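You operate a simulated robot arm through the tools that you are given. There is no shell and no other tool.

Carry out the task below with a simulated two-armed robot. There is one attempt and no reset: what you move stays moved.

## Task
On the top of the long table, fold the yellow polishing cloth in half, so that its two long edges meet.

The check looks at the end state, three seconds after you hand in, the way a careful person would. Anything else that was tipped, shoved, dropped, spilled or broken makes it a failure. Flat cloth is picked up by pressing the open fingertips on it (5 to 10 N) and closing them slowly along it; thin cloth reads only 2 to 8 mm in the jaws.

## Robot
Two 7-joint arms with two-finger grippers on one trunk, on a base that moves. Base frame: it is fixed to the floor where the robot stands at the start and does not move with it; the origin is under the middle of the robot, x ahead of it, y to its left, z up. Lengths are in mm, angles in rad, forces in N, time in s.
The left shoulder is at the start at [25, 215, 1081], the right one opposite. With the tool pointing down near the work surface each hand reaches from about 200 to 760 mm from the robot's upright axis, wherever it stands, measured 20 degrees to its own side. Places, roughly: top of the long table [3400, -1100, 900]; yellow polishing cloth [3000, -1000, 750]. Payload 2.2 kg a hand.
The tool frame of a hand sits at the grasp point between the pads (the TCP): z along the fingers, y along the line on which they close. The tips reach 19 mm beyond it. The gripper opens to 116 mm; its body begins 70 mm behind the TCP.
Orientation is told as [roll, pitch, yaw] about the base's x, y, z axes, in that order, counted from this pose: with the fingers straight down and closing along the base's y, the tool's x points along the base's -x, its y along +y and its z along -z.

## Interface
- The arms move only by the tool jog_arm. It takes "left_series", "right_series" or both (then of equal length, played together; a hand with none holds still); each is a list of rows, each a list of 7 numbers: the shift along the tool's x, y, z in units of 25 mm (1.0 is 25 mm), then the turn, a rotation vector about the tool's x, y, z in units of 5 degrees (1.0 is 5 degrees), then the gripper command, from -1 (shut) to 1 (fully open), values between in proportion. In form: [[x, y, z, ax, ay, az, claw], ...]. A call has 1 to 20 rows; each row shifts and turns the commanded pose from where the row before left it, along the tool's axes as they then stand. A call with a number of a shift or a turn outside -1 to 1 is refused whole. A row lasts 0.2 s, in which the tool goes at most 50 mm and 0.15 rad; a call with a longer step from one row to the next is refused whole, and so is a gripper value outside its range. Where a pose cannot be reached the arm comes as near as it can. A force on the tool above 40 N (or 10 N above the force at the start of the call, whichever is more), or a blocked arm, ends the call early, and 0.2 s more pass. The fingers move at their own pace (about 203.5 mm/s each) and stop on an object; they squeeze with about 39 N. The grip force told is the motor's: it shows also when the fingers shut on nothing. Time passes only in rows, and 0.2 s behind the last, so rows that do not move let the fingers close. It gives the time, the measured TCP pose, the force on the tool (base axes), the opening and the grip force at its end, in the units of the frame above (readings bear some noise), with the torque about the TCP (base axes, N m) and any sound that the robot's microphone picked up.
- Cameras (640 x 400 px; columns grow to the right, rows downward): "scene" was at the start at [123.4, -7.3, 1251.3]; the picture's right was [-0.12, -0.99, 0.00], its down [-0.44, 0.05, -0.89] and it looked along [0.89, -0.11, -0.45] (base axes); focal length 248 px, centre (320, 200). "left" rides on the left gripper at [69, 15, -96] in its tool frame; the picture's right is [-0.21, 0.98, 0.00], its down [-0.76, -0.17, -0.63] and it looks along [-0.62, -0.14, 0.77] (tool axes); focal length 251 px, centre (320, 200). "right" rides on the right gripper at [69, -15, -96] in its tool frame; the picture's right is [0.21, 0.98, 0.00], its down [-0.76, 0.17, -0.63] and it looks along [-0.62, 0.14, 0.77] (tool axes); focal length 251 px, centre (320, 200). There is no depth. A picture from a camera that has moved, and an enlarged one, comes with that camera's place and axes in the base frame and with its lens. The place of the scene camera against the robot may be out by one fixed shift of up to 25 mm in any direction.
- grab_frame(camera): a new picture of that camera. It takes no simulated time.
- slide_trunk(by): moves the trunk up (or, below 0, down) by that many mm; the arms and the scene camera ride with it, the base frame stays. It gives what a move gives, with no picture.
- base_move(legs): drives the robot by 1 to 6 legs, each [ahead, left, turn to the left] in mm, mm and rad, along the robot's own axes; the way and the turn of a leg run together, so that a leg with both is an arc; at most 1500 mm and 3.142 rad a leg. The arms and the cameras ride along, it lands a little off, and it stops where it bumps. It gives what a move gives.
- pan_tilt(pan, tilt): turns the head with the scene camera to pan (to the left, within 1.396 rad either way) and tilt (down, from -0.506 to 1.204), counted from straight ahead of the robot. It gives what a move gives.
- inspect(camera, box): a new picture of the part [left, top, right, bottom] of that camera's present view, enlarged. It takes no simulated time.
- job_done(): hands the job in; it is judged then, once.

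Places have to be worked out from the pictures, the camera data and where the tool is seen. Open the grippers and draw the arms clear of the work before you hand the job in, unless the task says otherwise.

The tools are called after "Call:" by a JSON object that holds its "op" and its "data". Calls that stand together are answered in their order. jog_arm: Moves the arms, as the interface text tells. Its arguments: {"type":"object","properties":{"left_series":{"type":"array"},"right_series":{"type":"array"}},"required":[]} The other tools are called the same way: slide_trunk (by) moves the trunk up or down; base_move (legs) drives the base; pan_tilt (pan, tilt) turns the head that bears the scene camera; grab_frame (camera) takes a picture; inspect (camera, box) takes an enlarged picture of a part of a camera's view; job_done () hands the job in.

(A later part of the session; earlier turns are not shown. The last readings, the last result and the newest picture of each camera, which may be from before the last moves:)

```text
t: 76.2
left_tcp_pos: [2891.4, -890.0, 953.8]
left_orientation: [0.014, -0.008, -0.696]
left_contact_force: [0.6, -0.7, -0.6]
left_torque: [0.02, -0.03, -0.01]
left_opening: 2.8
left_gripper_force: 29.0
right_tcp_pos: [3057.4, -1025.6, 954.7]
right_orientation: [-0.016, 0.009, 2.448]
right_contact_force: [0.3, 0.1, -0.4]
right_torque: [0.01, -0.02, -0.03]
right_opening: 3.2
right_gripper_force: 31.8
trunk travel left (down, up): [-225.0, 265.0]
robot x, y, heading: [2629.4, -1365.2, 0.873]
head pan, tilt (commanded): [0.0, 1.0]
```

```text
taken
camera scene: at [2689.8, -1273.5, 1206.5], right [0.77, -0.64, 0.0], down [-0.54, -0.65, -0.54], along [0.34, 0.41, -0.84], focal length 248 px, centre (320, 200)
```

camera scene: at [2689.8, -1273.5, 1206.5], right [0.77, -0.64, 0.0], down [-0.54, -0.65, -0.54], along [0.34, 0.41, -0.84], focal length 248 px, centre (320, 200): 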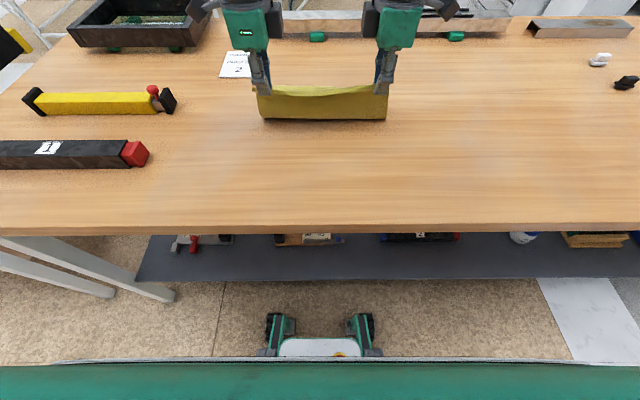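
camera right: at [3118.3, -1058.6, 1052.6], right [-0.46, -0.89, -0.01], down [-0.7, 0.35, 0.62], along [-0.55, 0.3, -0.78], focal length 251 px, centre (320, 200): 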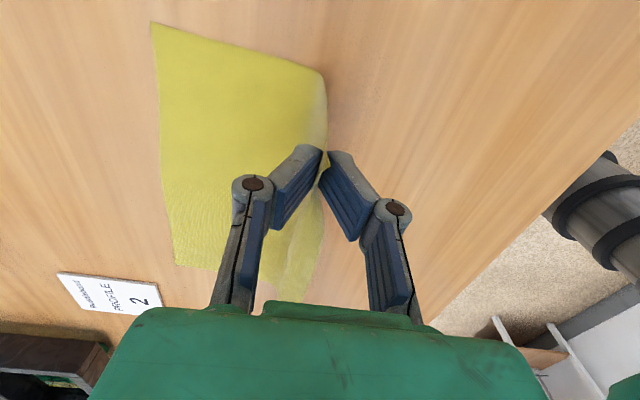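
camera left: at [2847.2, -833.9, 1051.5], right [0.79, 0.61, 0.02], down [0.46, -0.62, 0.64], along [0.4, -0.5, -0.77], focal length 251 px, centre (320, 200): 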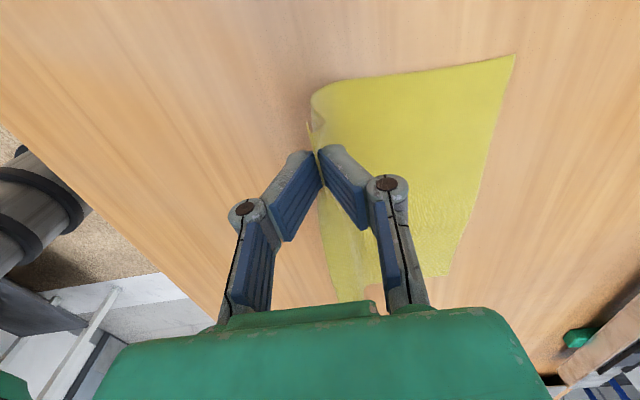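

The near half is almost upright. The bottom half's far edge now measures about (F 671, R -110) to (F 652, R 150), i.e. rotated about 4°. I'll zoom in to judge how much hem is inside each jaw before finishing the fold.

Call:
{"op": "inspect", "data": {"camera": "scene", "box": [230, 30, 410, 135]}}

Call:
{"op": "inspect", "data": {"camera": "left", "box": [270, 70, 400, 150]}}

Call:
{"op": "inspect", "data": {"camera": "right", "box": [250, 60, 380, 140]}}

Call:
{"op": "inspect", "data": {"camera": "left", "box": [280, 120, 360, 170]}}

Call:
{"op": "inspect", "data": {"camera": "right", "box": [285, 125, 365, 175]}}

```text
3.56 times, centred on (320, 82) of scene
camera zoom: at [2689.8, -1273.5, 1206.5], right [0.77, -0.64, 0.0], down [-0.54, -0.65, -0.54], along [0.34, 0.41, -0.84], focal length 881 px, centre (320, 618)
```

zoom: 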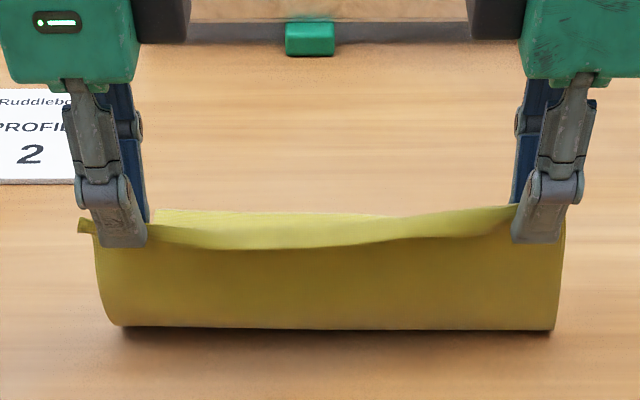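

```text
4.92 times, centred on (335, 110) of left
camera zoom: at [2847.2, -833.9, 1051.5], right [0.79, 0.61, 0.02], down [0.46, -0.62, 0.64], along [0.4, -0.5, -0.77], focal length 1238 px, centre (246, 643)
```

zoom: 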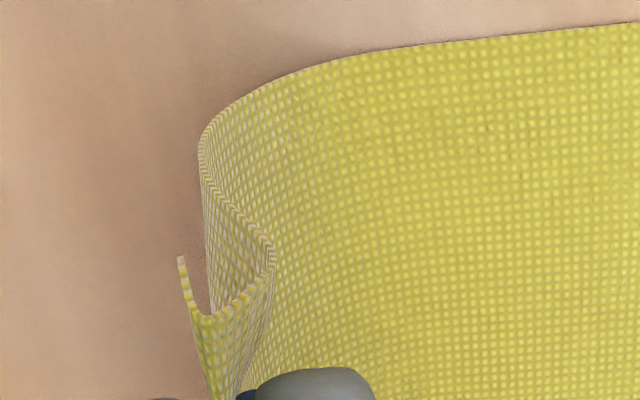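

```text
4.92 times, centred on (315, 100) of right
camera zoom: at [3118.3, -1058.6, 1052.6], right [-0.46, -0.89, -0.01], down [-0.7, 0.35, 0.62], along [-0.55, 0.3, -0.78], focal length 1238 px, centre (345, 692)
```

zoom: 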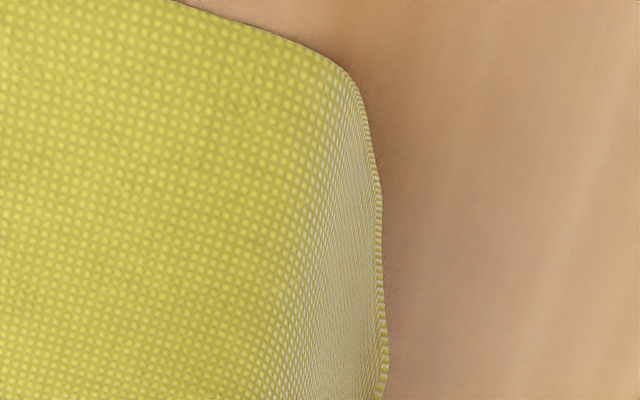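

```text
8.00 times, centred on (320, 145) of left
camera zoom: at [2847.2, -833.9, 1051.5], right [0.79, 0.61, 0.02], down [0.46, -0.62, 0.64], along [0.4, -0.5, -0.77], focal length 2012 px, centre (320, 640)
```

zoom: 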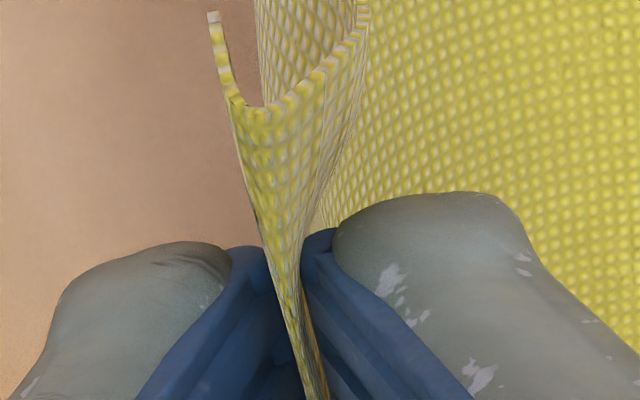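

```text
8.00 times, centred on (325, 150) of right
camera zoom: at [3118.3, -1058.6, 1052.6], right [-0.46, -0.89, -0.01], down [-0.7, 0.35, 0.62], along [-0.55, 0.3, -0.78], focal length 2012 px, centre (280, 600)
```

zoom: 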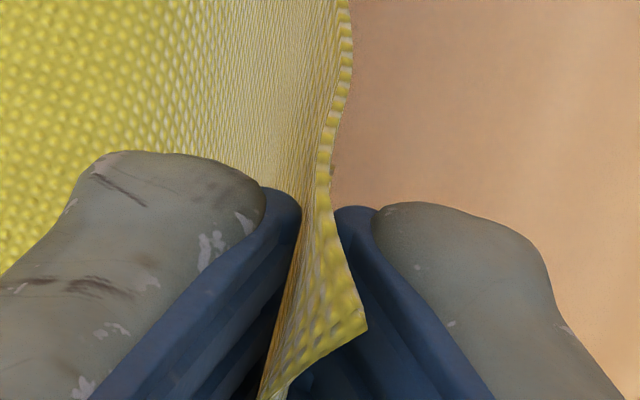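

I estimate about 22 mm of hem in the left jaw (a small ruck) and about 33 mm in the right (a single strip). For the top edge to land on the far edge, the left tip should finish near F≈648, R≈-90 and the right near F≈621, R≈127. I continue the arc to about 17 mm height and re-measure there.

Call:
{"op": "jog_arm", "data": {"left_series": [[-0.0286, 0.396, -0.088, 0, 0, 0, -1], [-0.0286, 0.408, -0.052, 0, 0, 0, -1], [-0.0286, 0.408, -0.004, 0, 0, 0, -1], [-0.0286, 0.408, 0.032, 0, 0, 0, -1], [-0.0286, 0.4, 0.08, 0, 0, 0, -1], [-0.0286, 0.388, 0.116, 0, 0, 0, -1], [-0.0286, 0.368, 0.156, 0, 0, 0, -1], [-0.0286, 0.344, 0.192, 0, 0, 0, -1], [-0.0286, 0.32, 0.228, 0, 0, 0, -1], [-0.0286, 0.284, 0.256, 0, 0, 0, -1], [-0.0286, 0.244, 0.288, 0, 0, 0, -1], [-0.0286, 0.208, 0.308, 0, 0, 0, -1]], "right_series": [[0.036, -0.328, -0.012, 0, 0, 0, -1], [0.036, -0.328, 0.02, 0, 0, 0, -1], [0.036, -0.32, 0.052, 0, 0, 0, -1], [0.036, -0.32, 0.084, 0, 0, 0, -1], [0.036, -0.3, 0.116, 0, 0, 0, -1], [0.036, -0.288, 0.14, 0, 0, 0, -1], [0.036, -0.276, 0.172, 0, 0, 0, -1], [0.036, -0.252, 0.192, 0, 0, 0, -1], [0.036, -0.232, 0.224, 0, 0, 0, -1], [0.036, -0.2, 0.236, 0, 0, 0, -1], [0.036, -0.176, 0.256, 0, 0, 0, -1], [0.036, -0.148, 0.28, 0, 0, 0, -1]]}}

Call:
{"op": "grab_frame", "data": {"camera": "left"}}

Call:
{"op": "grab_frame", "data": {"camera": "right"}}

Call:
{"op": "inspect", "data": {"camera": "scene", "box": [220, 30, 420, 155]}}

```text
t: 78.8
left_tcp_pos: [2965.9, -814.9, 917.9]
left_orientation: [0.016, -0.008, -0.695]
left_contact_force: [1.2, -0.9, 0.3]
left_torque: [0.0, 0.0, 0.0]
left_opening: 3.1
left_gripper_force: 29.9
right_tcp_pos: [3115.7, -969.8, 910.9]
right_orientation: [-0.015, 0.009, 2.448]
right_contact_force: [0.2, -0.1, -0.6]
right_torque: [0.02, -0.01, 0.02]
right_opening: 3.0
right_gripper_force: 32.3
trunk travel left (down, up): [-225.0, 265.0]
robot x, y, heading: [2627.1, -1363.5, 0.877]
head pan, tilt (commanded): [0.0, 1.0]
```

```text
taken
camera left: at [2921.5, -758.8, 1015.3], right [0.79, 0.61, 0.02], down [0.46, -0.62, 0.64], along [0.4, -0.49, -0.77], focal length 251 px, centre (320, 200)
```

left: 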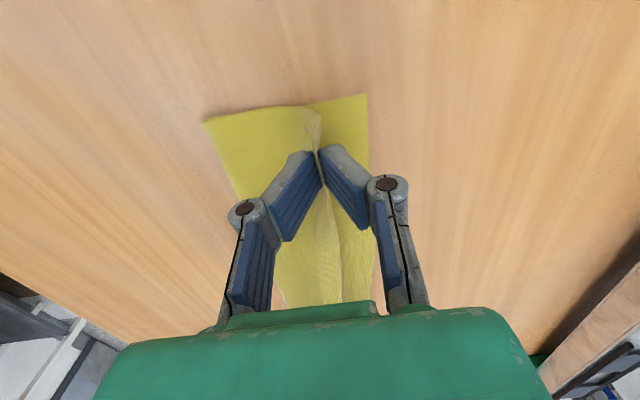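

```text
taken
camera right: at [3177.2, -1004.0, 1008.9], right [-0.46, -0.89, -0.01], down [-0.7, 0.35, 0.62], along [-0.55, 0.3, -0.78], focal length 251 px, centre (320, 200)
```

right: 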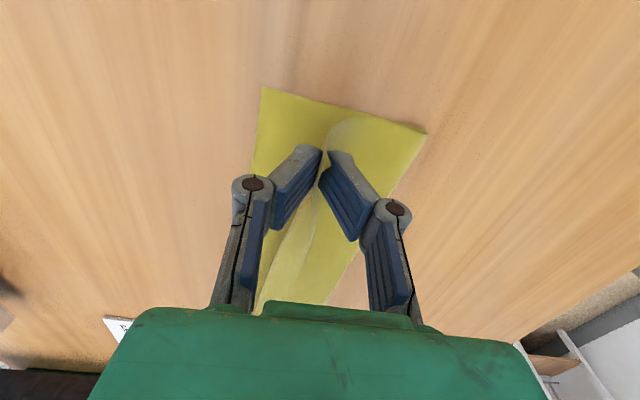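

```text
3.20 times, centred on (320, 92) of scene
camera zoom: at [2690.7, -1272.8, 1206.4], right [0.77, -0.64, 0.0], down [-0.54, -0.65, -0.54], along [0.34, 0.41, -0.84], focal length 792 px, centre (320, 544)
```

zoom: 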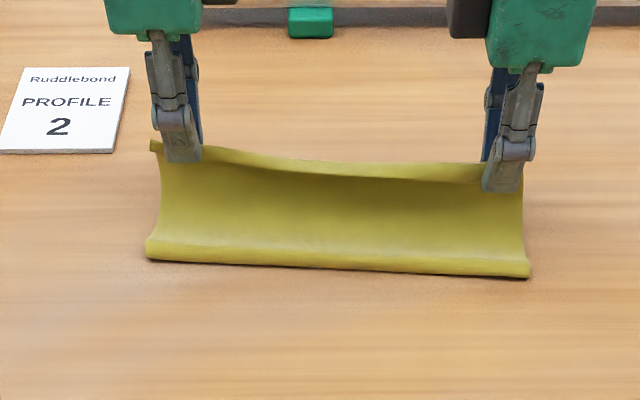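

The fold is shaping well (tips at 37 and 30 mm height). To place the edges precisely, I want to know how much cloth is inside each jaw, so I zoom in hard on the pinches.

Call:
{"op": "inspect", "data": {"camera": "right", "box": [300, 115, 350, 165]}}

Call:
{"op": "inspect", "data": {"camera": "left", "box": [290, 100, 345, 155]}}

Call:
{"op": "inspect", "data": {"camera": "right", "box": [240, 70, 450, 200]}}

Call:
{"op": "inspect", "data": {"camera": "left", "box": [190, 70, 400, 200]}}

```text
8.00 times, centred on (325, 140) of right
camera zoom: at [3177.2, -1004.0, 1008.9], right [-0.46, -0.89, -0.01], down [-0.7, 0.35, 0.62], along [-0.55, 0.3, -0.78], focal length 2012 px, centre (280, 680)
```

zoom: 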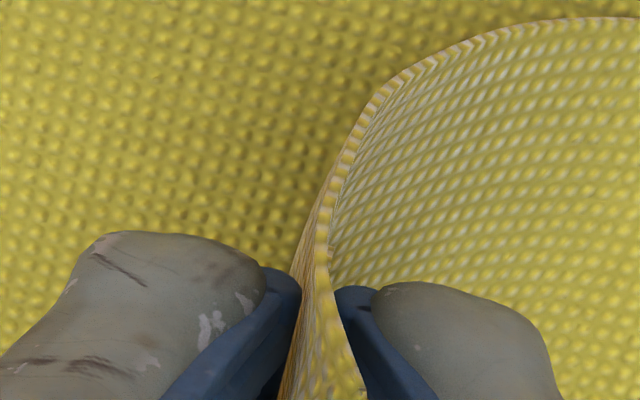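

```text
7.27 times, centred on (318, 128) of left
camera zoom: at [2921.5, -758.8, 1015.3], right [0.79, 0.61, 0.02], down [0.46, -0.62, 0.64], along [0.4, -0.49, -0.77], focal length 1829 px, centre (338, 727)
```

zoom: 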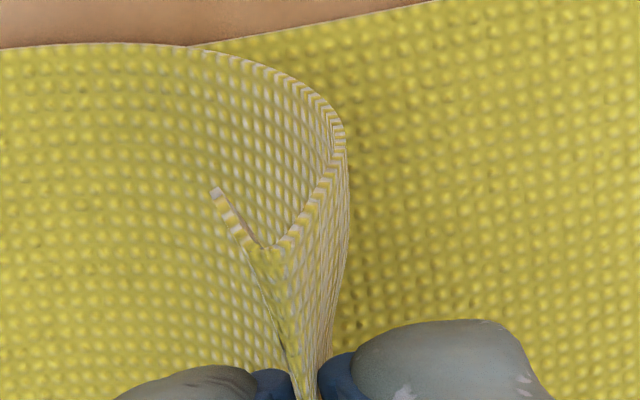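

```text
3.05 times, centred on (345, 135) of right
camera zoom: at [3177.2, -1004.0, 1008.9], right [-0.46, -0.89, -0.01], down [-0.7, 0.35, 0.62], along [-0.55, 0.3, -0.78], focal length 766 px, centre (244, 398)
```

zoom: 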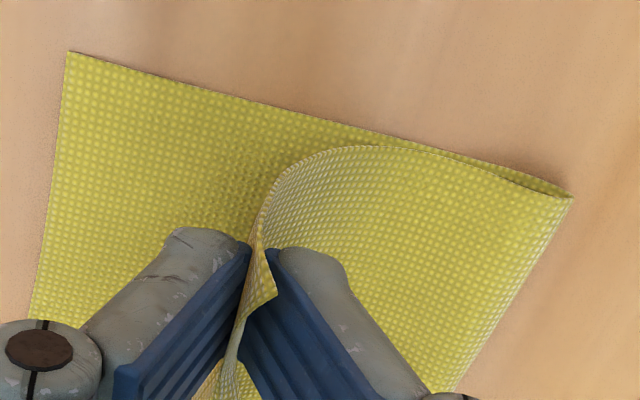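

```text
3.05 times, centred on (295, 135) of left
camera zoom: at [2921.5, -758.8, 1015.3], right [0.79, 0.61, 0.02], down [0.46, -0.62, 0.64], along [0.4, -0.49, -0.77], focal length 766 px, centre (396, 398)
```

zoom: 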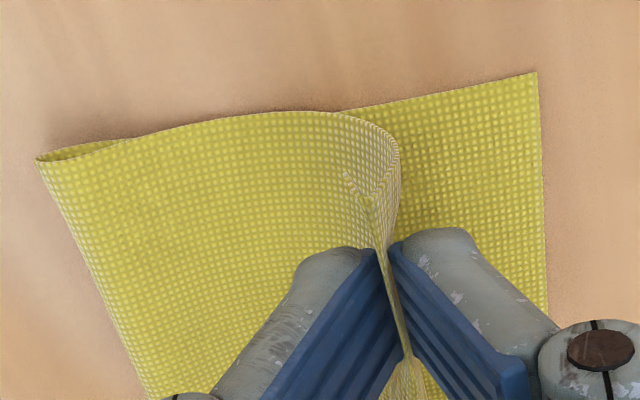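

The pinches look good: the right has a single strip of about 30 mm standing in the jaw, and the left has a small turned hem. I'll now lower both tips to about 5 mm above the table at their target positions, slightly short of the far edge so that any correction is an outward smoothing stroke.

Call:
{"op": "jog_arm", "data": {"left_series": [[-0.0075, 0.038, 0.16, 0, 0, 0, -1], [-0.0075, 0.038, 0.16, 0, 0, 0, -1], [-0.0075, 0.038, 0.16, 0, 0, 0, -1], [-0.0075, 0.038, 0.16, 0, 0, 0, -1], [-0.0075, 0.038, 0.16, 0, 0, 0, -1], [-0.0075, 0.038, 0.16, 0, 0, 0, -1], [-0.0075, 0.02, 0.14, 0, 0, 0, -1], [0, 0, 0.12, 0, 0, 0, -1], [0, 0, 0, 0, 0, 0, -1]], "right_series": [[0.014, -0.03, 0.125, 0, 0, 0, -1], [0.014, -0.03, 0.125, 0, 0, 0, -1], [0.014, -0.03, 0.125, 0, 0, 0, -1], [0.014, -0.03, 0.125, 0, 0, 0, -1], [0.014, -0.03, 0.125, 0, 0, 0, -1], [0.014, -0.03, 0.125, 0, 0, 0, -1], [0.014, -0.02, 0.11, 0, 0, 0, -1], [0, 0, 0.1, 0, 0, 0, -1], [0, 0, 0, 0, 0, 0, -1]]}}

Call:
{"op": "inspect", "data": {"camera": "right", "box": [240, 70, 450, 200]}}

Call:
{"op": "inspect", "data": {"camera": "left", "box": [190, 70, 400, 200]}}

Call:
{"op": "inspect", "data": {"camera": "scene", "box": [220, 30, 420, 155]}}

```text
t: 80.8
left_tcp_pos: [2971.4, -811.7, 887.9]
left_orientation: [0.016, -0.009, -0.695]
left_contact_force: [0.3, -0.4, 0.3]
left_torque: [0.0, 0.02, -0.04]
left_opening: 2.5
left_gripper_force: 28.4
right_tcp_pos: [3121.0, -969.0, 889.8]
right_orientation: [-0.017, 0.008, 2.445]
right_contact_force: [0.2, -0.4, 0.1]
right_torque: [0.01, 0.01, -0.01]
right_opening: 3.2
right_gripper_force: 31.9
trunk travel left (down, up): [-225.0, 265.0]
robot x, y, heading: [2629.6, -1364.8, 0.872]
head pan, tilt (commanded): [0.0, 1.0]
```

```text
3.05 times, centred on (345, 135) of right
camera zoom: at [3182.8, -1002.6, 986.3], right [-0.46, -0.89, -0.01], down [-0.7, 0.35, 0.62], along [-0.55, 0.3, -0.78], focal length 766 px, centre (244, 398)
```

zoom: 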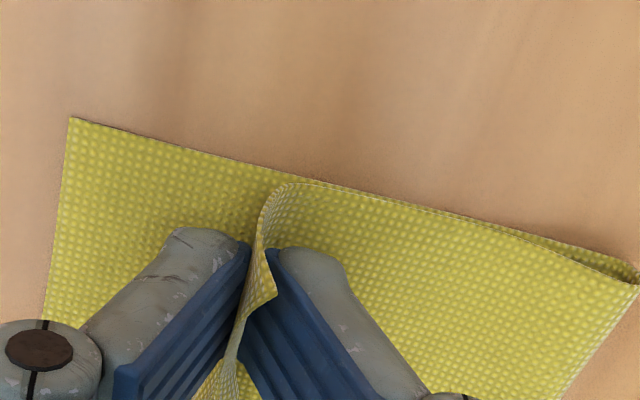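

```text
3.05 times, centred on (295, 135) of left
camera zoom: at [2926.6, -756.2, 985.4], right [0.79, 0.61, 0.02], down [0.46, -0.62, 0.64], along [0.4, -0.49, -0.77], focal length 766 px, centre (396, 398)
```

zoom: 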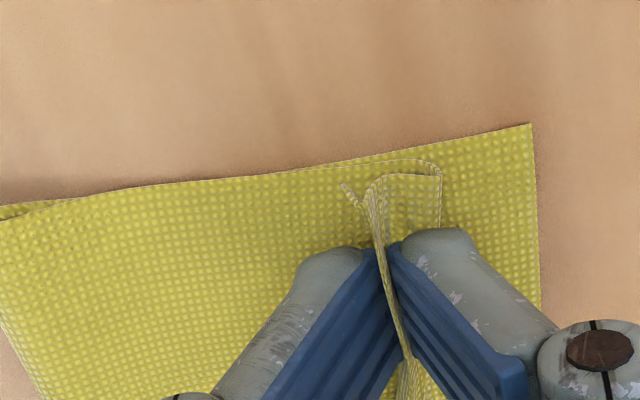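

```text
3.20 times, centred on (320, 92) of scene
camera zoom: at [2690.3, -1273.3, 1206.5], right [0.77, -0.64, 0.0], down [-0.54, -0.65, -0.54], along [0.34, 0.41, -0.84], focal length 792 px, centre (320, 544)
```

zoom: 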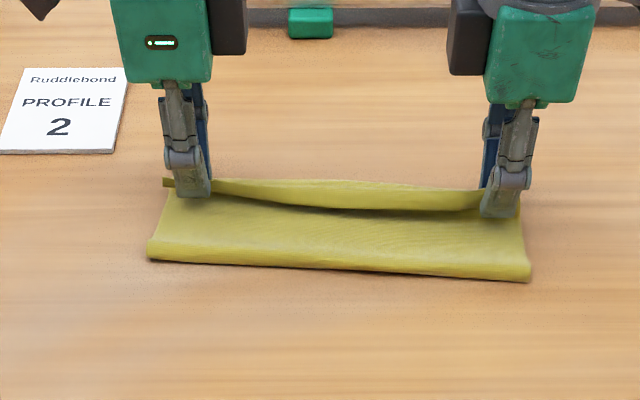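

The wrist views show that the cloth's stiffness, with vertical jaws, pushes the top layer about 13 mm past the pinch, and the fold line has rolled about 11 mm too far forward. I'll raise and back off so the fold rolls back toward me. Then I'll tilt the hands 30° so the fingers point back toward me and the sheet leaves the jaws along the layer.

Call:
{"op": "jog_arm", "data": {"left_series": [[0, -0.1, -0.25, 0, 0, 0, -1], [0, -0.12, -0.25, 0, 0, 0, -1], [0, -0.16, -0.2, 0, 0, 0, -1], [0, -0.16, -0.2, 0, 0, 0, -1], [0, -0.18, -0.2, 0, 0, 0, -1], [0, -0.18, -0.15, 0, 0, 0, -1], [0, -0.2, -0.15, 0, 0, 0, -1], [0, -0.2, -0.1, 0, 0, 0, -1], [0, 0, 0, 1, 0, 0, -1], [0, 0, 0, 1, 0, 0, -1], [0, 0, 0, 1, 0, 0, -1], [0, 0, 0, 1, 0, 0, -1], [0, 0, 0, 1, 0, 0, -1], [0, 0, 0, 1, 0, 0, -1], [0, 0, 0, 0, 0, 0, -1]], "right_series": [[0, 0.1, -0.25, 0, 0, 0, -1], [0, 0.12, -0.25, 0, 0, 0, -1], [0, 0.16, -0.2, 0, 0, 0, -1], [0, 0.16, -0.2, 0, 0, 0, -1], [0, 0.18, -0.2, 0, 0, 0, -1], [0, 0.18, -0.15, 0, 0, 0, -1], [0, 0.2, -0.15, 0, 0, 0, -1], [0, 0.2, -0.1, 0, 0, 0, -1], [0, 0, 0, -1, 0, 0, -1], [0, 0, 0, -1, 0, 0, -1], [0, 0, 0, -1, 0, 0, -1], [0, 0, 0, -1, 0, 0, -1], [0, 0, 0, -1, 0, 0, -1], [0, 0, 0, -1, 0, 0, -1], [0, 0, 0, 0, 0, 0, -1]]}}

Call:
{"op": "grab_frame", "data": {"camera": "left"}}

Call:
{"op": "grab_frame", "data": {"camera": "right"}}

Call:
{"op": "inspect", "data": {"camera": "scene", "box": [220, 30, 420, 155]}}

```text
t: 84.0
left_tcp_pos: [2944.7, -840.8, 924.6]
left_orientation: [-0.465, -0.009, -0.695]
left_contact_force: [0.9, 0.9, 0.0]
left_torque: [-0.01, 0.03, -0.01]
left_opening: 2.2
left_gripper_force: 27.5
left hand out of reach, approached as far as the arm can: row 14
right_tcp_pos: [3101.6, -993.1, 925.0]
right_orientation: [0.512, 0.008, 2.447]
right_contact_force: [-0.3, -0.3, -0.9]
right_torque: [0.0, -0.01, 0.01]
right_opening: 3.2
right_gripper_force: 32.0
trunk travel left (down, up): [-225.0, 265.0]
robot x, y, heading: [2629.3, -1364.9, 0.876]
head pan, tilt (commanded): [0.0, 1.0]
```

```text
taken
camera left: at [2927.0, -752.7, 1004.9], right [0.73, 0.53, -0.44], down [0.66, -0.38, 0.65], along [0.18, -0.76, -0.63], focal length 251 px, centre (320, 200)
```

left: 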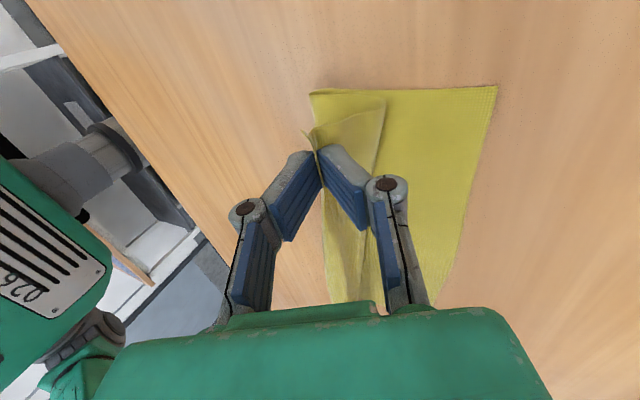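

```text
taken
camera right: at [3191.9, -990.5, 1003.5], right [-0.38, -0.79, 0.48], down [-0.48, 0.61, 0.63], along [-0.79, 0.01, -0.62], focal length 251 px, centre (320, 200)
```

right: 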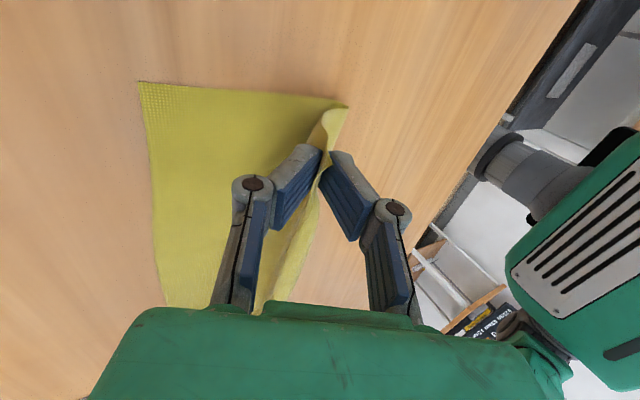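

```text
3.20 times, centred on (320, 92) of scene
camera zoom: at [2690.5, -1272.8, 1206.5], right [0.77, -0.64, 0.0], down [-0.54, -0.65, -0.54], along [0.34, 0.41, -0.84], focal length 792 px, centre (320, 544)
```

zoom: 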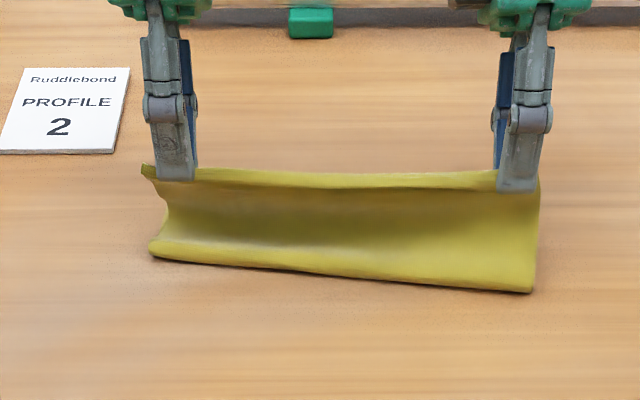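

The right fold line rolled back nicely (≈540), but the left fold stayed at ≈577 with slack bulging, and the left arm hit its limit near 28° tilt. The edges meet only if the fold line ends near 562 (left) and 544 (right). I'll ease the tilt to 15° and bring both tips back up over the fold (heights about 85 and 77 mm) to re-lay the bottom half.

Call:
{"op": "jog_arm", "data": {"left_series": [[0, 0, 0, -1, 0, 0, -1], [0, 0, 0, -1, 0, 0, -1], [0, 0, 0, -0.5, 0, 0, -1], [0, -0.232, -0.107, 0, 0, 0, -1], [0, -0.232, -0.107, 0, 0, 0, -1], [0, -0.232, -0.107, 0, 0, 0, -1], [0, -0.232, -0.107, 0, 0, 0, -1], [0, -0.232, -0.107, 0, 0, 0, -1], [0, -0.232, -0.107, 0, 0, 0, -1], [0, -0.232, -0.107, 0, 0, 0, -1], [0, -0.232, -0.107, 0, 0, 0, -1], [0, -0.232, -0.107, 0, 0, 0, -1], [0, -0.232, -0.107, 0, 0, 0, -1], [0, 0, 0, 0, 0, 0, -1]], "right_series": [[0, 0, 0, 1, 0, 0, -1], [0, 0, 0, 1, 0, 0, -1], [0, 0, 0, 1, 0, 0, -1], [0, 0.212, -0.077, 0, 0, 0, -1], [0, 0.212, -0.077, 0, 0, 0, -1], [0, 0.212, -0.077, 0, 0, 0, -1], [0, 0.212, -0.077, 0, 0, 0, -1], [0, 0.212, -0.077, 0, 0, 0, -1], [0, 0.212, -0.077, 0, 0, 0, -1], [0, 0.212, -0.077, 0, 0, 0, -1], [0, 0.212, -0.077, 0, 0, 0, -1], [0, 0.212, -0.077, 0, 0, 0, -1], [0, 0.212, -0.077, 0, 0, 0, -1], [0, 0, 0, 0, 0, 0, -1]]}}

Call:
{"op": "grab_frame", "data": {"camera": "left"}}

Call:
{"op": "grab_frame", "data": {"camera": "right"}}

Call:
{"op": "inspect", "data": {"camera": "scene", "box": [220, 30, 420, 155]}}

```text
t: 87.0
left_tcp_pos: [2911.7, -880.5, 967.5]
left_orientation: [-0.288, -0.008, -0.695]
left_contact_force: [-0.6, 0.4, 0.1]
left_torque: [-0.03, 0.03, 0.01]
left_opening: 3.1
left_gripper_force: 29.0
right_tcp_pos: [3069.6, -1031.1, 956.7]
right_orientation: [0.246, 0.009, 2.446]
right_contact_force: [-0.5, -0.1, -0.5]
right_torque: [-0.04, 0.02, 0.0]
right_opening: 3.2
right_gripper_force: 31.9
trunk travel left (down, up): [-225.0, 265.0]
robot x, y, heading: [2629.5, -1366.4, 0.876]
head pan, tilt (commanded): [0.0, 1.0]
```

```text
taken
camera left: at [2885.0, -803.0, 1056.1], right [0.77, 0.58, -0.28], down [0.59, -0.46, 0.66], along [0.25, -0.67, -0.7], focal length 251 px, centre (320, 200)
```

left: 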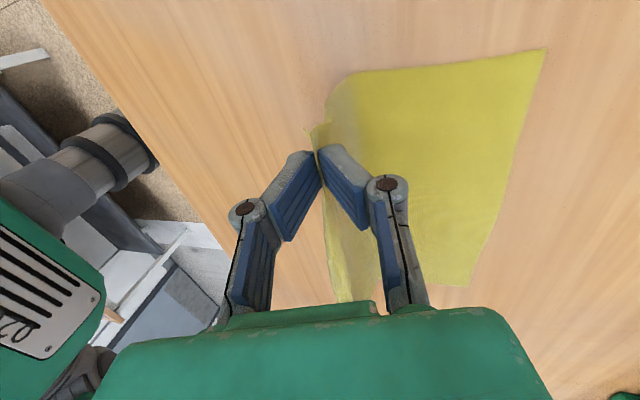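

```text
taken
camera right: at [3146.8, -1044.1, 1047.8], right [-0.44, -0.86, 0.24], down [-0.59, 0.48, 0.65], along [-0.67, 0.15, -0.72], focal length 251 px, centre (320, 200)
```

right: 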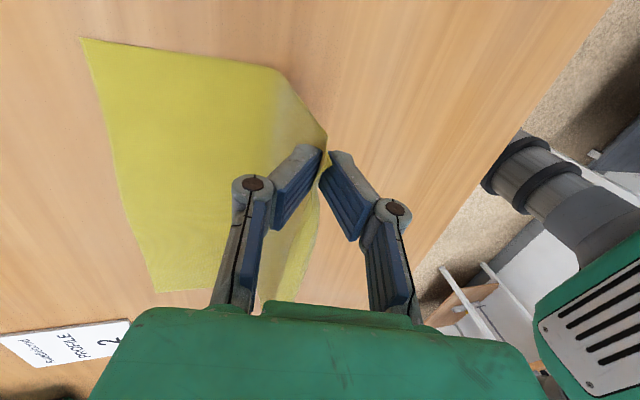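

```text
3.20 times, centred on (320, 92) of scene
camera zoom: at [2690.3, -1273.2, 1206.5], right [0.77, -0.64, 0.0], down [-0.54, -0.65, -0.54], along [0.34, 0.41, -0.84], focal length 792 px, centre (320, 544)
```

zoom: 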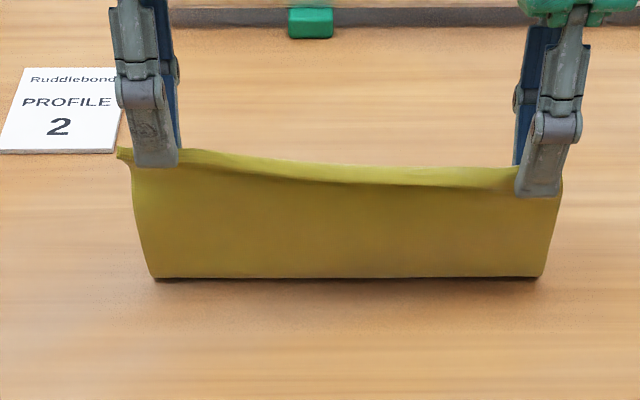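

The sheet now hangs cleanly over the fold, and the bottom half squared itself up: far edge ≈ F 665 (left) to 660 (right), fold base ≈ F 553. Now I lower along a tighter arc with less forward travel, so that the fold line stays where it is, and check at about 22 mm height.

Call:
{"op": "jog_arm", "data": {"left_series": [[-0.01, 0.264, -0.066, 0, 0, 0, -1], [-0.01, 0.268, -0.038, 0, 0, 0, -1], [-0.01, 0.276, -0.006, 0, 0, 0, -1], [-0.01, 0.28, 0.022, 0, 0, 0, -1], [-0.01, 0.272, 0.052, 0, 0, 0, -1], [-0.01, 0.272, 0.082, 0, 0, 0, -1], [-0.01, 0.26, 0.112, 0, 0, 0, -1], [-0.01, 0.256, 0.136, 0, 0, 0, -1], [-0.01, 0.244, 0.168, 0, 0, 0, -1], [-0.01, 0.228, 0.188, 0, 0, 0, -1], [-0.01, 0.212, 0.212, 0, 0, 0, -1], [-0.01, 0.196, 0.232, 0, 0, 0, -1], [-0.01, 0.176, 0.256, 0, 0, 0, -1], [-0.01, 0.156, 0.266, 0, 0, 0, -1], [0, 0, 0, 0, 0, 0, -1]], "right_series": [[0, -0.328, -0.076, 0, 0, 0, -1], [0, -0.332, -0.048, 0, 0, 0, -1], [0, -0.328, -0.022, 0, 0, 0, -1], [0, -0.332, 0.002, 0, 0, 0, -1], [0, -0.32, 0.034, 0, 0, 0, -1], [0, -0.318, 0.06, 0, 0, 0, -1], [0, -0.3, 0.08, 0, 0, 0, -1], [0, -0.286, 0.108, 0, 0, 0, -1], [0, -0.268, 0.136, 0, 0, 0, -1], [0, -0.248, 0.152, 0, 0, 0, -1], [0, -0.23, 0.18, 0, 0, 0, -1], [0, -0.2, 0.196, 0, 0, 0, -1], [0, -0.172, 0.216, 0, 0, 0, -1], [0, -0.148, 0.228, 0, 0, 0, -1], [0, 0, 0, 0, 0, 0, -1]]}}

Call:
{"op": "grab_frame", "data": {"camera": "left"}}

Call:
{"op": "grab_frame", "data": {"camera": "right"}}

Call:
{"op": "inspect", "data": {"camera": "scene", "box": [220, 30, 420, 155]}}

```text
t: 90.2
left_tcp_pos: [2958.9, -829.1, 903.9]
left_orientation: [-0.292, -0.009, -0.696]
left_contact_force: [-0.4, 0.0, -0.3]
left_torque: [-0.02, -0.02, -0.01]
left_opening: 2.8
left_gripper_force: 28.4
right_tcp_pos: [3125.3, -965.4, 904.2]
right_orientation: [0.244, 0.009, 2.448]
right_contact_force: [-0.3, 0.1, 0.8]
right_torque: [-0.01, -0.04, 0.02]
right_opening: 3.1
right_gripper_force: 32.4
trunk travel left (down, up): [-225.0, 265.0]
robot x, y, heading: [2627.8, -1366.8, 0.87]
head pan, tilt (commanded): [0.0, 1.0]
```

```text
taken
camera left: at [2931.2, -750.7, 992.4], right [0.77, 0.58, -0.28], down [0.59, -0.47, 0.66], along [0.25, -0.67, -0.7], focal length 251 px, centre (320, 200)
```

left: 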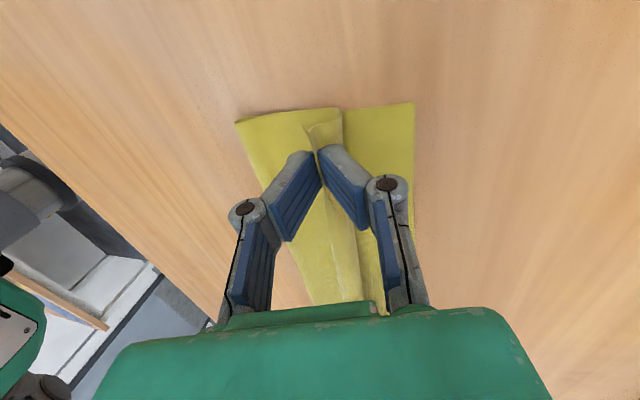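

```text
taken
camera right: at [3202.4, -980.0, 994.6], right [-0.44, -0.86, 0.24], down [-0.59, 0.48, 0.65], along [-0.67, 0.15, -0.72], focal length 251 px, centre (320, 200)
```

right: 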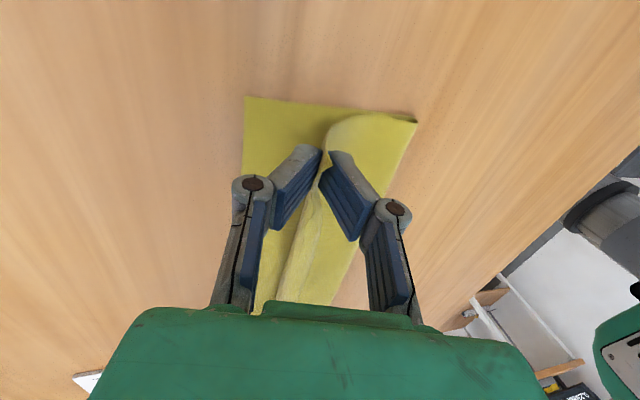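

```text
3.20 times, centred on (320, 92) of scene
camera zoom: at [2690.5, -1273.1, 1206.5], right [0.77, -0.64, 0.0], down [-0.54, -0.65, -0.54], along [0.34, 0.41, -0.84], focal length 792 px, centre (320, 544)
```

zoom: 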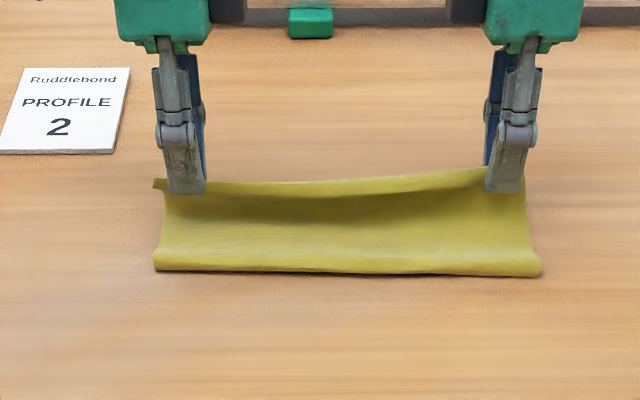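

The fold is now at ≈562 (left, ideal ≈555) and ≈560 (right, ideal ≈549), with tips at 24 mm height. I back the right hand off by 20 mm and the left by 8 mm so the fold rolls back a little, then re-measure.

Call:
{"op": "jog_arm", "data": {"left_series": [[0, -0.066, 0.004, 0, 0, 0, -1], [0, -0.066, 0.004, 0, 0, 0, -1], [0, -0.066, 0.004, 0, 0, 0, -1], [0, -0.066, 0.004, 0, 0, 0, -1], [0, -0.066, 0.004, 0, 0, 0, -1], [0, 0, 0, 0, 0, 0, -1]], "right_series": [[0, 0.163, 0.01, 0, 0, 0, -1], [0, 0.163, 0.01, 0, 0, 0, -1], [0, 0.163, 0.01, 0, 0, 0, -1], [0, 0.163, 0.01, 0, 0, 0, -1], [0, 0.163, 0.01, 0, 0, 0, -1], [0, 0, 0, 0, 0, 0, -1]]}}

Call:
{"op": "inspect", "data": {"camera": "left", "box": [210, 80, 450, 230]}}

Call:
{"op": "inspect", "data": {"camera": "right", "box": [210, 80, 450, 230]}}

Call:
{"op": "inspect", "data": {"camera": "scene", "box": [220, 30, 420, 155]}}

```text
t: 91.6
left_tcp_pos: [2952.7, -834.9, 905.3]
left_orientation: [-0.29, -0.008, -0.694]
left_contact_force: [0.1, -0.2, -0.2]
left_torque: [-0.01, 0.02, 0.02]
left_opening: 4.0
left_gripper_force: 32.4
right_tcp_pos: [3110.9, -979.9, 909.4]
right_orientation: [0.244, 0.01, 2.449]
right_contact_force: [0.3, 0.2, 0.2]
right_torque: [-0.03, 0.02, -0.02]
right_opening: 3.3
right_gripper_force: 32.4
trunk travel left (down, up): [-225.0, 265.0]
robot x, y, heading: [2629.5, -1368.7, 0.873]
head pan, tilt (commanded): [0.0, 1.0]
```

```text
2.67 times, centred on (330, 155) of left
camera zoom: at [2925.9, -757.4, 994.9], right [0.77, 0.58, -0.28], down [0.59, -0.47, 0.66], along [0.25, -0.67, -0.7], focal length 670 px, centre (293, 320)
```

zoom: 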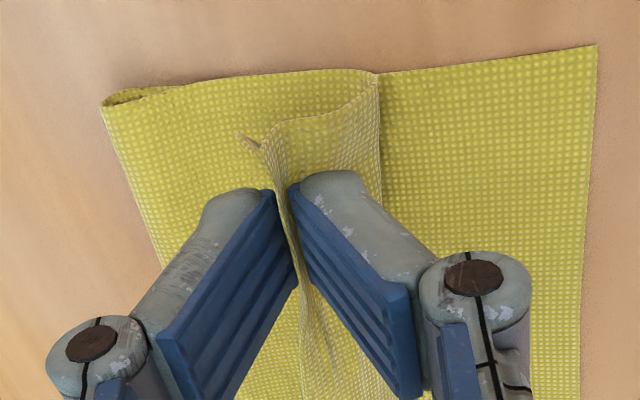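

```text
2.67 times, centred on (330, 155) of right
camera zoom: at [3189.1, -994.8, 999.0], right [-0.44, -0.86, 0.24], down [-0.59, 0.48, 0.65], along [-0.67, 0.15, -0.72], focal length 670 px, centre (293, 320)
```

zoom: 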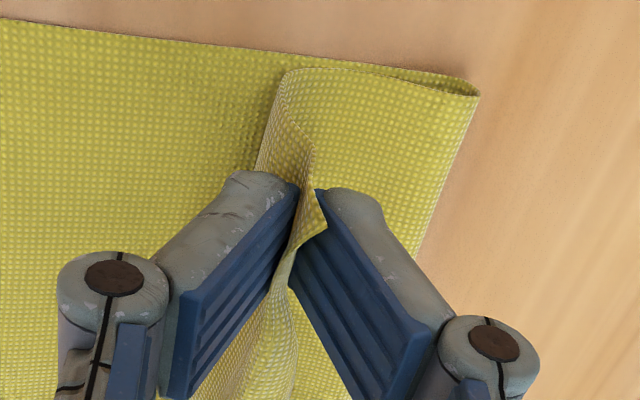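

```text
3.20 times, centred on (320, 92) of scene
camera zoom: at [2690.5, -1273.0, 1206.5], right [0.77, -0.64, 0.0], down [-0.54, -0.65, -0.54], along [0.34, 0.41, -0.84], focal length 792 px, centre (320, 544)
```

zoom: 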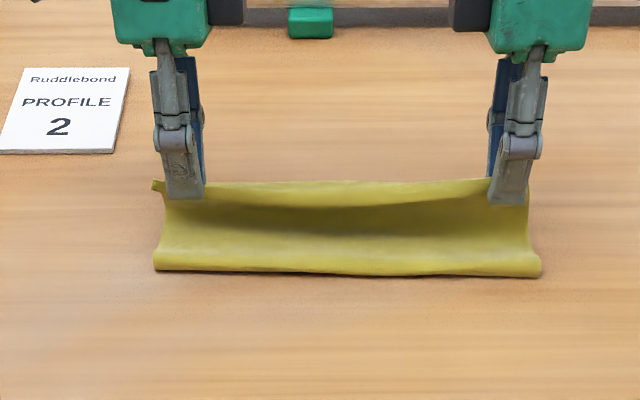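

At this low height the fold no longer rolls back; the slack just bulges. I'll go up over the fold once more, a bit further back and lower, so the fold base starts ~8–10 mm nearer to me, then come down again.

Call:
{"op": "jog_arm", "data": {"left_series": [[0, -0.318, -0.235, 0, 0, 0, -1], [0, -0.318, -0.235, 0, 0, 0, -1], [0, -0.318, -0.235, 0, 0, 0, -1], [0, -0.318, -0.235, 0, 0, 0, -1], [0, -0.318, -0.235, 0, 0, 0, -1], [0, -0.318, -0.235, 0, 0, 0, -1], [0, -0.281, 0.038, 0, 0, 0, -1], [0, -0.281, 0.038, 0, 0, 0, -1], [0, -0.281, 0.038, 0, 0, 0, -1], [0, -0.281, 0.038, 0, 0, 0, -1], [0, -0.281, 0.038, 0, 0, 0, -1], [0, 0, 0, 0, 0, 0, -1]], "right_series": [[0, 0.31, -0.179, 0, 0, 0, -1], [0, 0.31, -0.179, 0, 0, 0, -1], [0, 0.31, -0.179, 0, 0, 0, -1], [0, 0.31, -0.179, 0, 0, 0, -1], [0, 0.31, -0.179, 0, 0, 0, -1], [0, 0.31, -0.179, 0, 0, 0, -1], [0, 0.298, 0.063, 0, 0, 0, -1], [0, 0.298, 0.063, 0, 0, 0, -1], [0, 0.298, 0.063, 0, 0, 0, -1], [0, 0.298, 0.063, 0, 0, 0, -1], [0, 0.298, 0.063, 0, 0, 0, -1], [0, 0, 0, 0, 0, 0, -1]]}}

Call:
{"op": "grab_frame", "data": {"camera": "left"}}

Call:
{"op": "grab_frame", "data": {"camera": "right"}}

Call:
{"op": "inspect", "data": {"camera": "scene", "box": [220, 30, 420, 155]}}

```text
t: 94.2
left_tcp_pos: [2907.0, -889.4, 960.7]
left_orientation: [-0.29, -0.008, -0.694]
left_contact_force: [0.1, -1.1, 0.1]
left_torque: [-0.04, 0.01, -0.02]
left_opening: 4.2
left_gripper_force: 37.3
right_tcp_pos: [3062.9, -1038.8, 947.4]
right_orientation: [0.248, 0.009, 2.446]
right_contact_force: [-0.4, 0.0, 0.0]
right_torque: [0.01, 0.01, 0.02]
right_opening: 3.0
right_gripper_force: 32.7
trunk travel left (down, up): [-225.0, 265.0]
robot x, y, heading: [2629.0, -1367.9, 0.874]
head pan, tilt (commanded): [0.0, 1.0]
```

```text
taken
camera left: at [2880.1, -812.1, 1048.5], right [0.77, 0.58, -0.28], down [0.59, -0.46, 0.66], along [0.25, -0.67, -0.7], focal length 251 px, centre (320, 200)
```

left: 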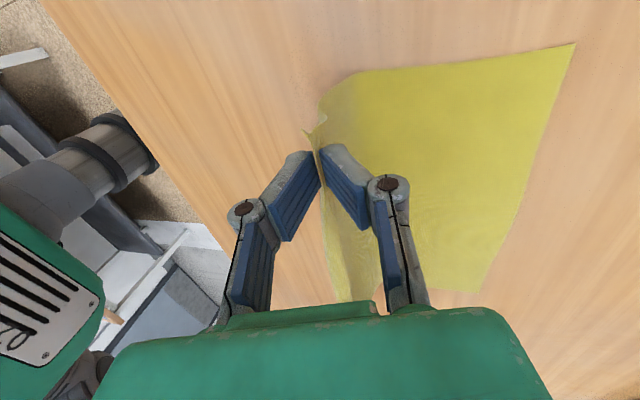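

```text
taken
camera right: at [3140.4, -1053.4, 1037.6], right [-0.44, -0.86, 0.24], down [-0.59, 0.48, 0.65], along [-0.67, 0.15, -0.72], focal length 251 px, centre (320, 200)
```

right: 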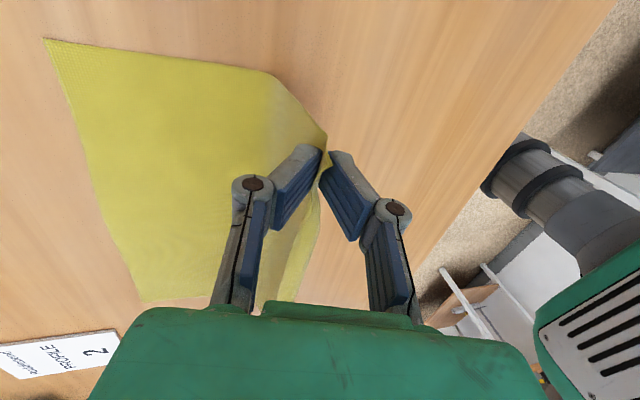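

```text
3.20 times, centred on (320, 92) of scene
camera zoom: at [2690.2, -1273.4, 1206.5], right [0.77, -0.64, 0.0], down [-0.54, -0.65, -0.54], along [0.34, 0.41, -0.84], focal length 792 px, centre (320, 544)
```

zoom: 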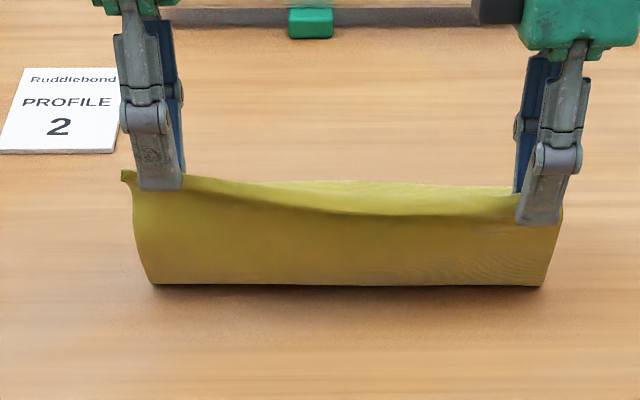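

The fold base is now at ≈545 on both sides, as wanted. I come down again along a similar but shorter arc, ending at ≈12 mm height.

Call:
{"op": "jog_arm", "data": {"left_series": [[0, 0.264, -0.068, 0, 0, 0, -1], [0, 0.268, -0.042, 0, 0, 0, -1], [0, 0.272, -0.018, 0, 0, 0, -1], [0, 0.272, 0.011, 0, 0, 0, -1], [0, 0.268, 0.038, 0, 0, 0, -1], [0, 0.268, 0.064, 0, 0, 0, -1], [0, 0.254, 0.088, 0, 0, 0, -1], [0, 0.244, 0.112, 0, 0, 0, -1], [0, 0.236, 0.136, 0, 0, 0, -1], [0, 0.216, 0.156, 0, 0, 0, -1], [0, 0.204, 0.18, 0, 0, 0, -1], [0, 0.184, 0.196, 0, 0, 0, -1], [0, 0.164, 0.216, 0, 0, 0, -1], [0, 0.144, 0.228, 0, 0, 0, -1], [0, 0.116, 0.24, 0, 0, 0, -1], [0, 0.092, 0.252, 0, 0, 0, -1], [0, 0, 0, 0, 0, 0, -1]], "right_series": [[0, -0.284, -0.064, 0, 0, 0, -1], [0, -0.288, -0.044, 0, 0, 0, -1], [0, -0.284, -0.022, 0, 0, 0, -1], [0, -0.284, -0.002, 0, 0, 0, -1], [0, -0.276, 0.022, 0, 0, 0, -1], [0, -0.272, 0.043, 0, 0, 0, -1], [0, -0.256, 0.064, 0, 0, 0, -1], [0, -0.246, 0.084, 0, 0, 0, -1], [0, -0.232, 0.104, 0, 0, 0, -1], [0, -0.212, 0.12, 0, 0, 0, -1], [0, -0.196, 0.144, 0, 0, 0, -1], [0, -0.168, 0.152, 0, 0, 0, -1], [0, -0.144, 0.172, 0, 0, 0, -1], [0, -0.124, 0.184, 0, 0, 0, -1], [0, -0.092, 0.196, 0, 0, 0, -1], [0, -0.072, 0.204, 0, 0, 0, -1], [0, 0, 0, 0, 0, 0, -1]]}}

Call:
{"op": "inspect", "data": {"camera": "left", "box": [210, 80, 450, 230]}}

Call:
{"op": "inspect", "data": {"camera": "right", "box": [210, 80, 450, 230]}}

Call:
{"op": "inspect", "data": {"camera": "scene", "box": [220, 30, 420, 155]}}

```text
t: 97.8
left_tcp_pos: [2952.3, -836.6, 892.7]
left_orientation: [-0.287, -0.008, -0.697]
left_contact_force: [-0.1, 0.0, 1.2]
left_torque: [-0.04, 0.02, 0.01]
left_opening: 3.2
left_gripper_force: 30.7
right_tcp_pos: [3109.9, -980.4, 894.3]
right_orientation: [0.245, 0.007, 2.445]
right_contact_force: [0.7, -0.8, -0.2]
right_torque: [0.02, -0.02, -0.02]
right_opening: 2.7
right_gripper_force: 31.9
trunk travel left (down, up): [-225.0, 265.0]
robot x, y, heading: [2632.8, -1368.1, 0.872]
head pan, tilt (commanded): [0.0, 1.0]
```

```text
2.67 times, centred on (330, 155) of left
camera zoom: at [2925.5, -758.6, 980.9], right [0.77, 0.58, -0.28], down [0.59, -0.47, 0.66], along [0.25, -0.67, -0.7], focal length 670 px, centre (293, 320)
```

zoom: 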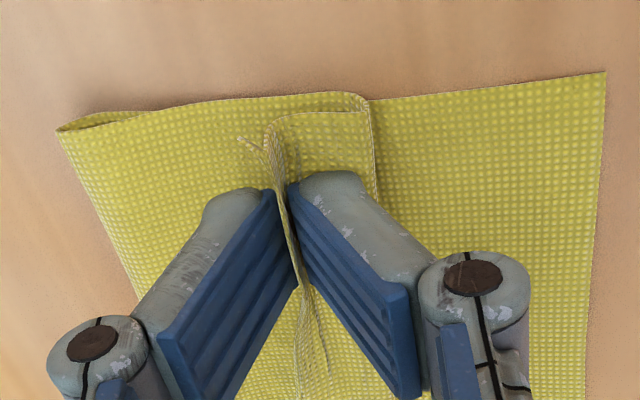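

```text
2.67 times, centred on (330, 155) of right
camera zoom: at [3188.0, -995.5, 984.2], right [-0.44, -0.86, 0.24], down [-0.59, 0.48, 0.65], along [-0.67, 0.15, -0.72], focal length 670 px, centre (293, 320)
```

zoom: 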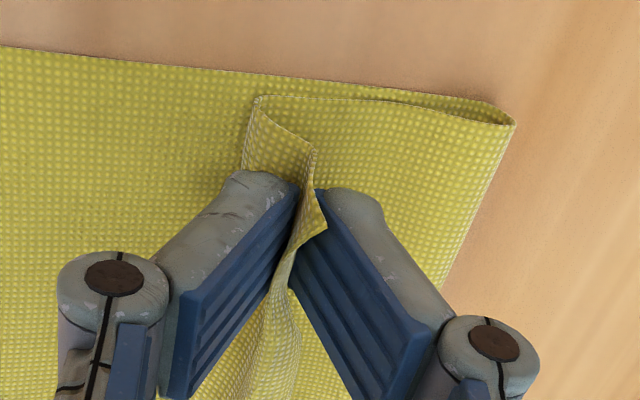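

```text
3.20 times, centred on (320, 92) of scene
camera zoom: at [2690.4, -1273.2, 1206.5], right [0.77, -0.64, 0.0], down [-0.54, -0.65, -0.54], along [0.34, 0.41, -0.84], focal length 792 px, centre (320, 544)
```

zoom: 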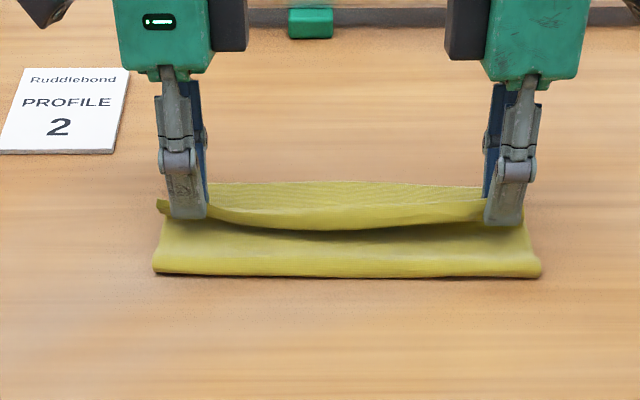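

The fold line is now ≈557 on the left (ideal 555) and ≈555 on the right (ideal 549), very close. I release both hands gently to about 16 mm opening and withdraw along the tilted finger axis, so the fingers sweep the edge forward as they leave.

Call:
{"op": "jog_arm", "data": {"left_series": [[0, 0, 0, 0, 0, 0, -0.9], [0, 0, 0, 0, 0, 0, -0.82], [0, 0, 0, 0, 0, 0, -0.74], [0, 0, 0, 0, 0, 0, -0.72], [0, 0, 0, 0, 0, 0, -0.72]], "right_series": [[0, 0, 0, 0, 0, 0, -0.9], [0, 0, 0, 0, 0, 0, -0.82], [0, 0, 0, 0, 0, 0, -0.74], [0, 0, 0, 0, 0, 0, -0.72], [0, 0, 0, 0, 0, 0, -0.72]]}}

Call:
{"op": "inspect", "data": {"camera": "left", "box": [210, 80, 450, 230]}}

Call:
{"op": "inspect", "data": {"camera": "right", "box": [210, 80, 450, 230]}}

```text
t: 99.0
left_tcp_pos: [2951.1, -837.3, 890.6]
left_orientation: [-0.289, -0.009, -0.697]
left_contact_force: [-0.6, 0.4, -1.3]
left_torque: [0.0, 0.0, 0.01]
left_opening: 16.0
left_gripper_force: 0.1
right_tcp_pos: [3110.6, -980.7, 894.1]
right_orientation: [0.244, 0.01, 2.446]
right_contact_force: [-0.1, -0.3, 0.5]
right_torque: [0.01, -0.01, -0.02]
right_opening: 16.4
right_gripper_force: 0.1
trunk travel left (down, up): [-225.0, 265.0]
robot x, y, heading: [2633.2, -1365.6, 0.874]
head pan, tilt (commanded): [0.0, 1.0]
```

```text
2.67 times, centred on (330, 155) of left
camera zoom: at [2925.6, -758.6, 980.8], right [0.77, 0.58, -0.28], down [0.59, -0.47, 0.66], along [0.25, -0.67, -0.7], focal length 670 px, centre (293, 320)
```

zoom: 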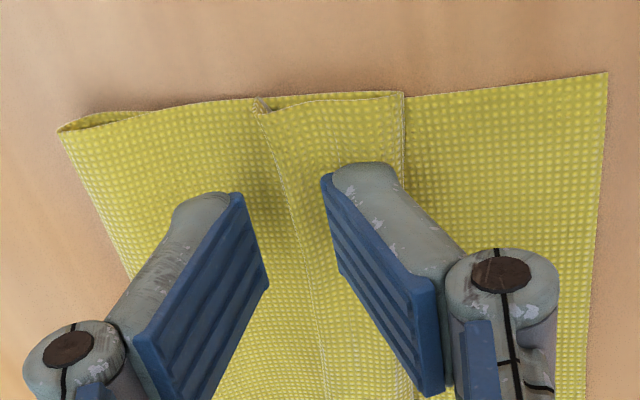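

```text
2.67 times, centred on (330, 155) of right
camera zoom: at [3188.2, -995.5, 984.2], right [-0.44, -0.86, 0.24], down [-0.59, 0.48, 0.65], along [-0.67, 0.15, -0.72], focal length 670 px, centre (293, 320)
```

zoom: 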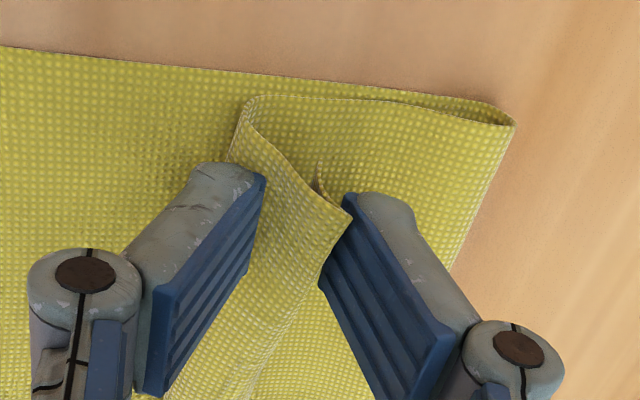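

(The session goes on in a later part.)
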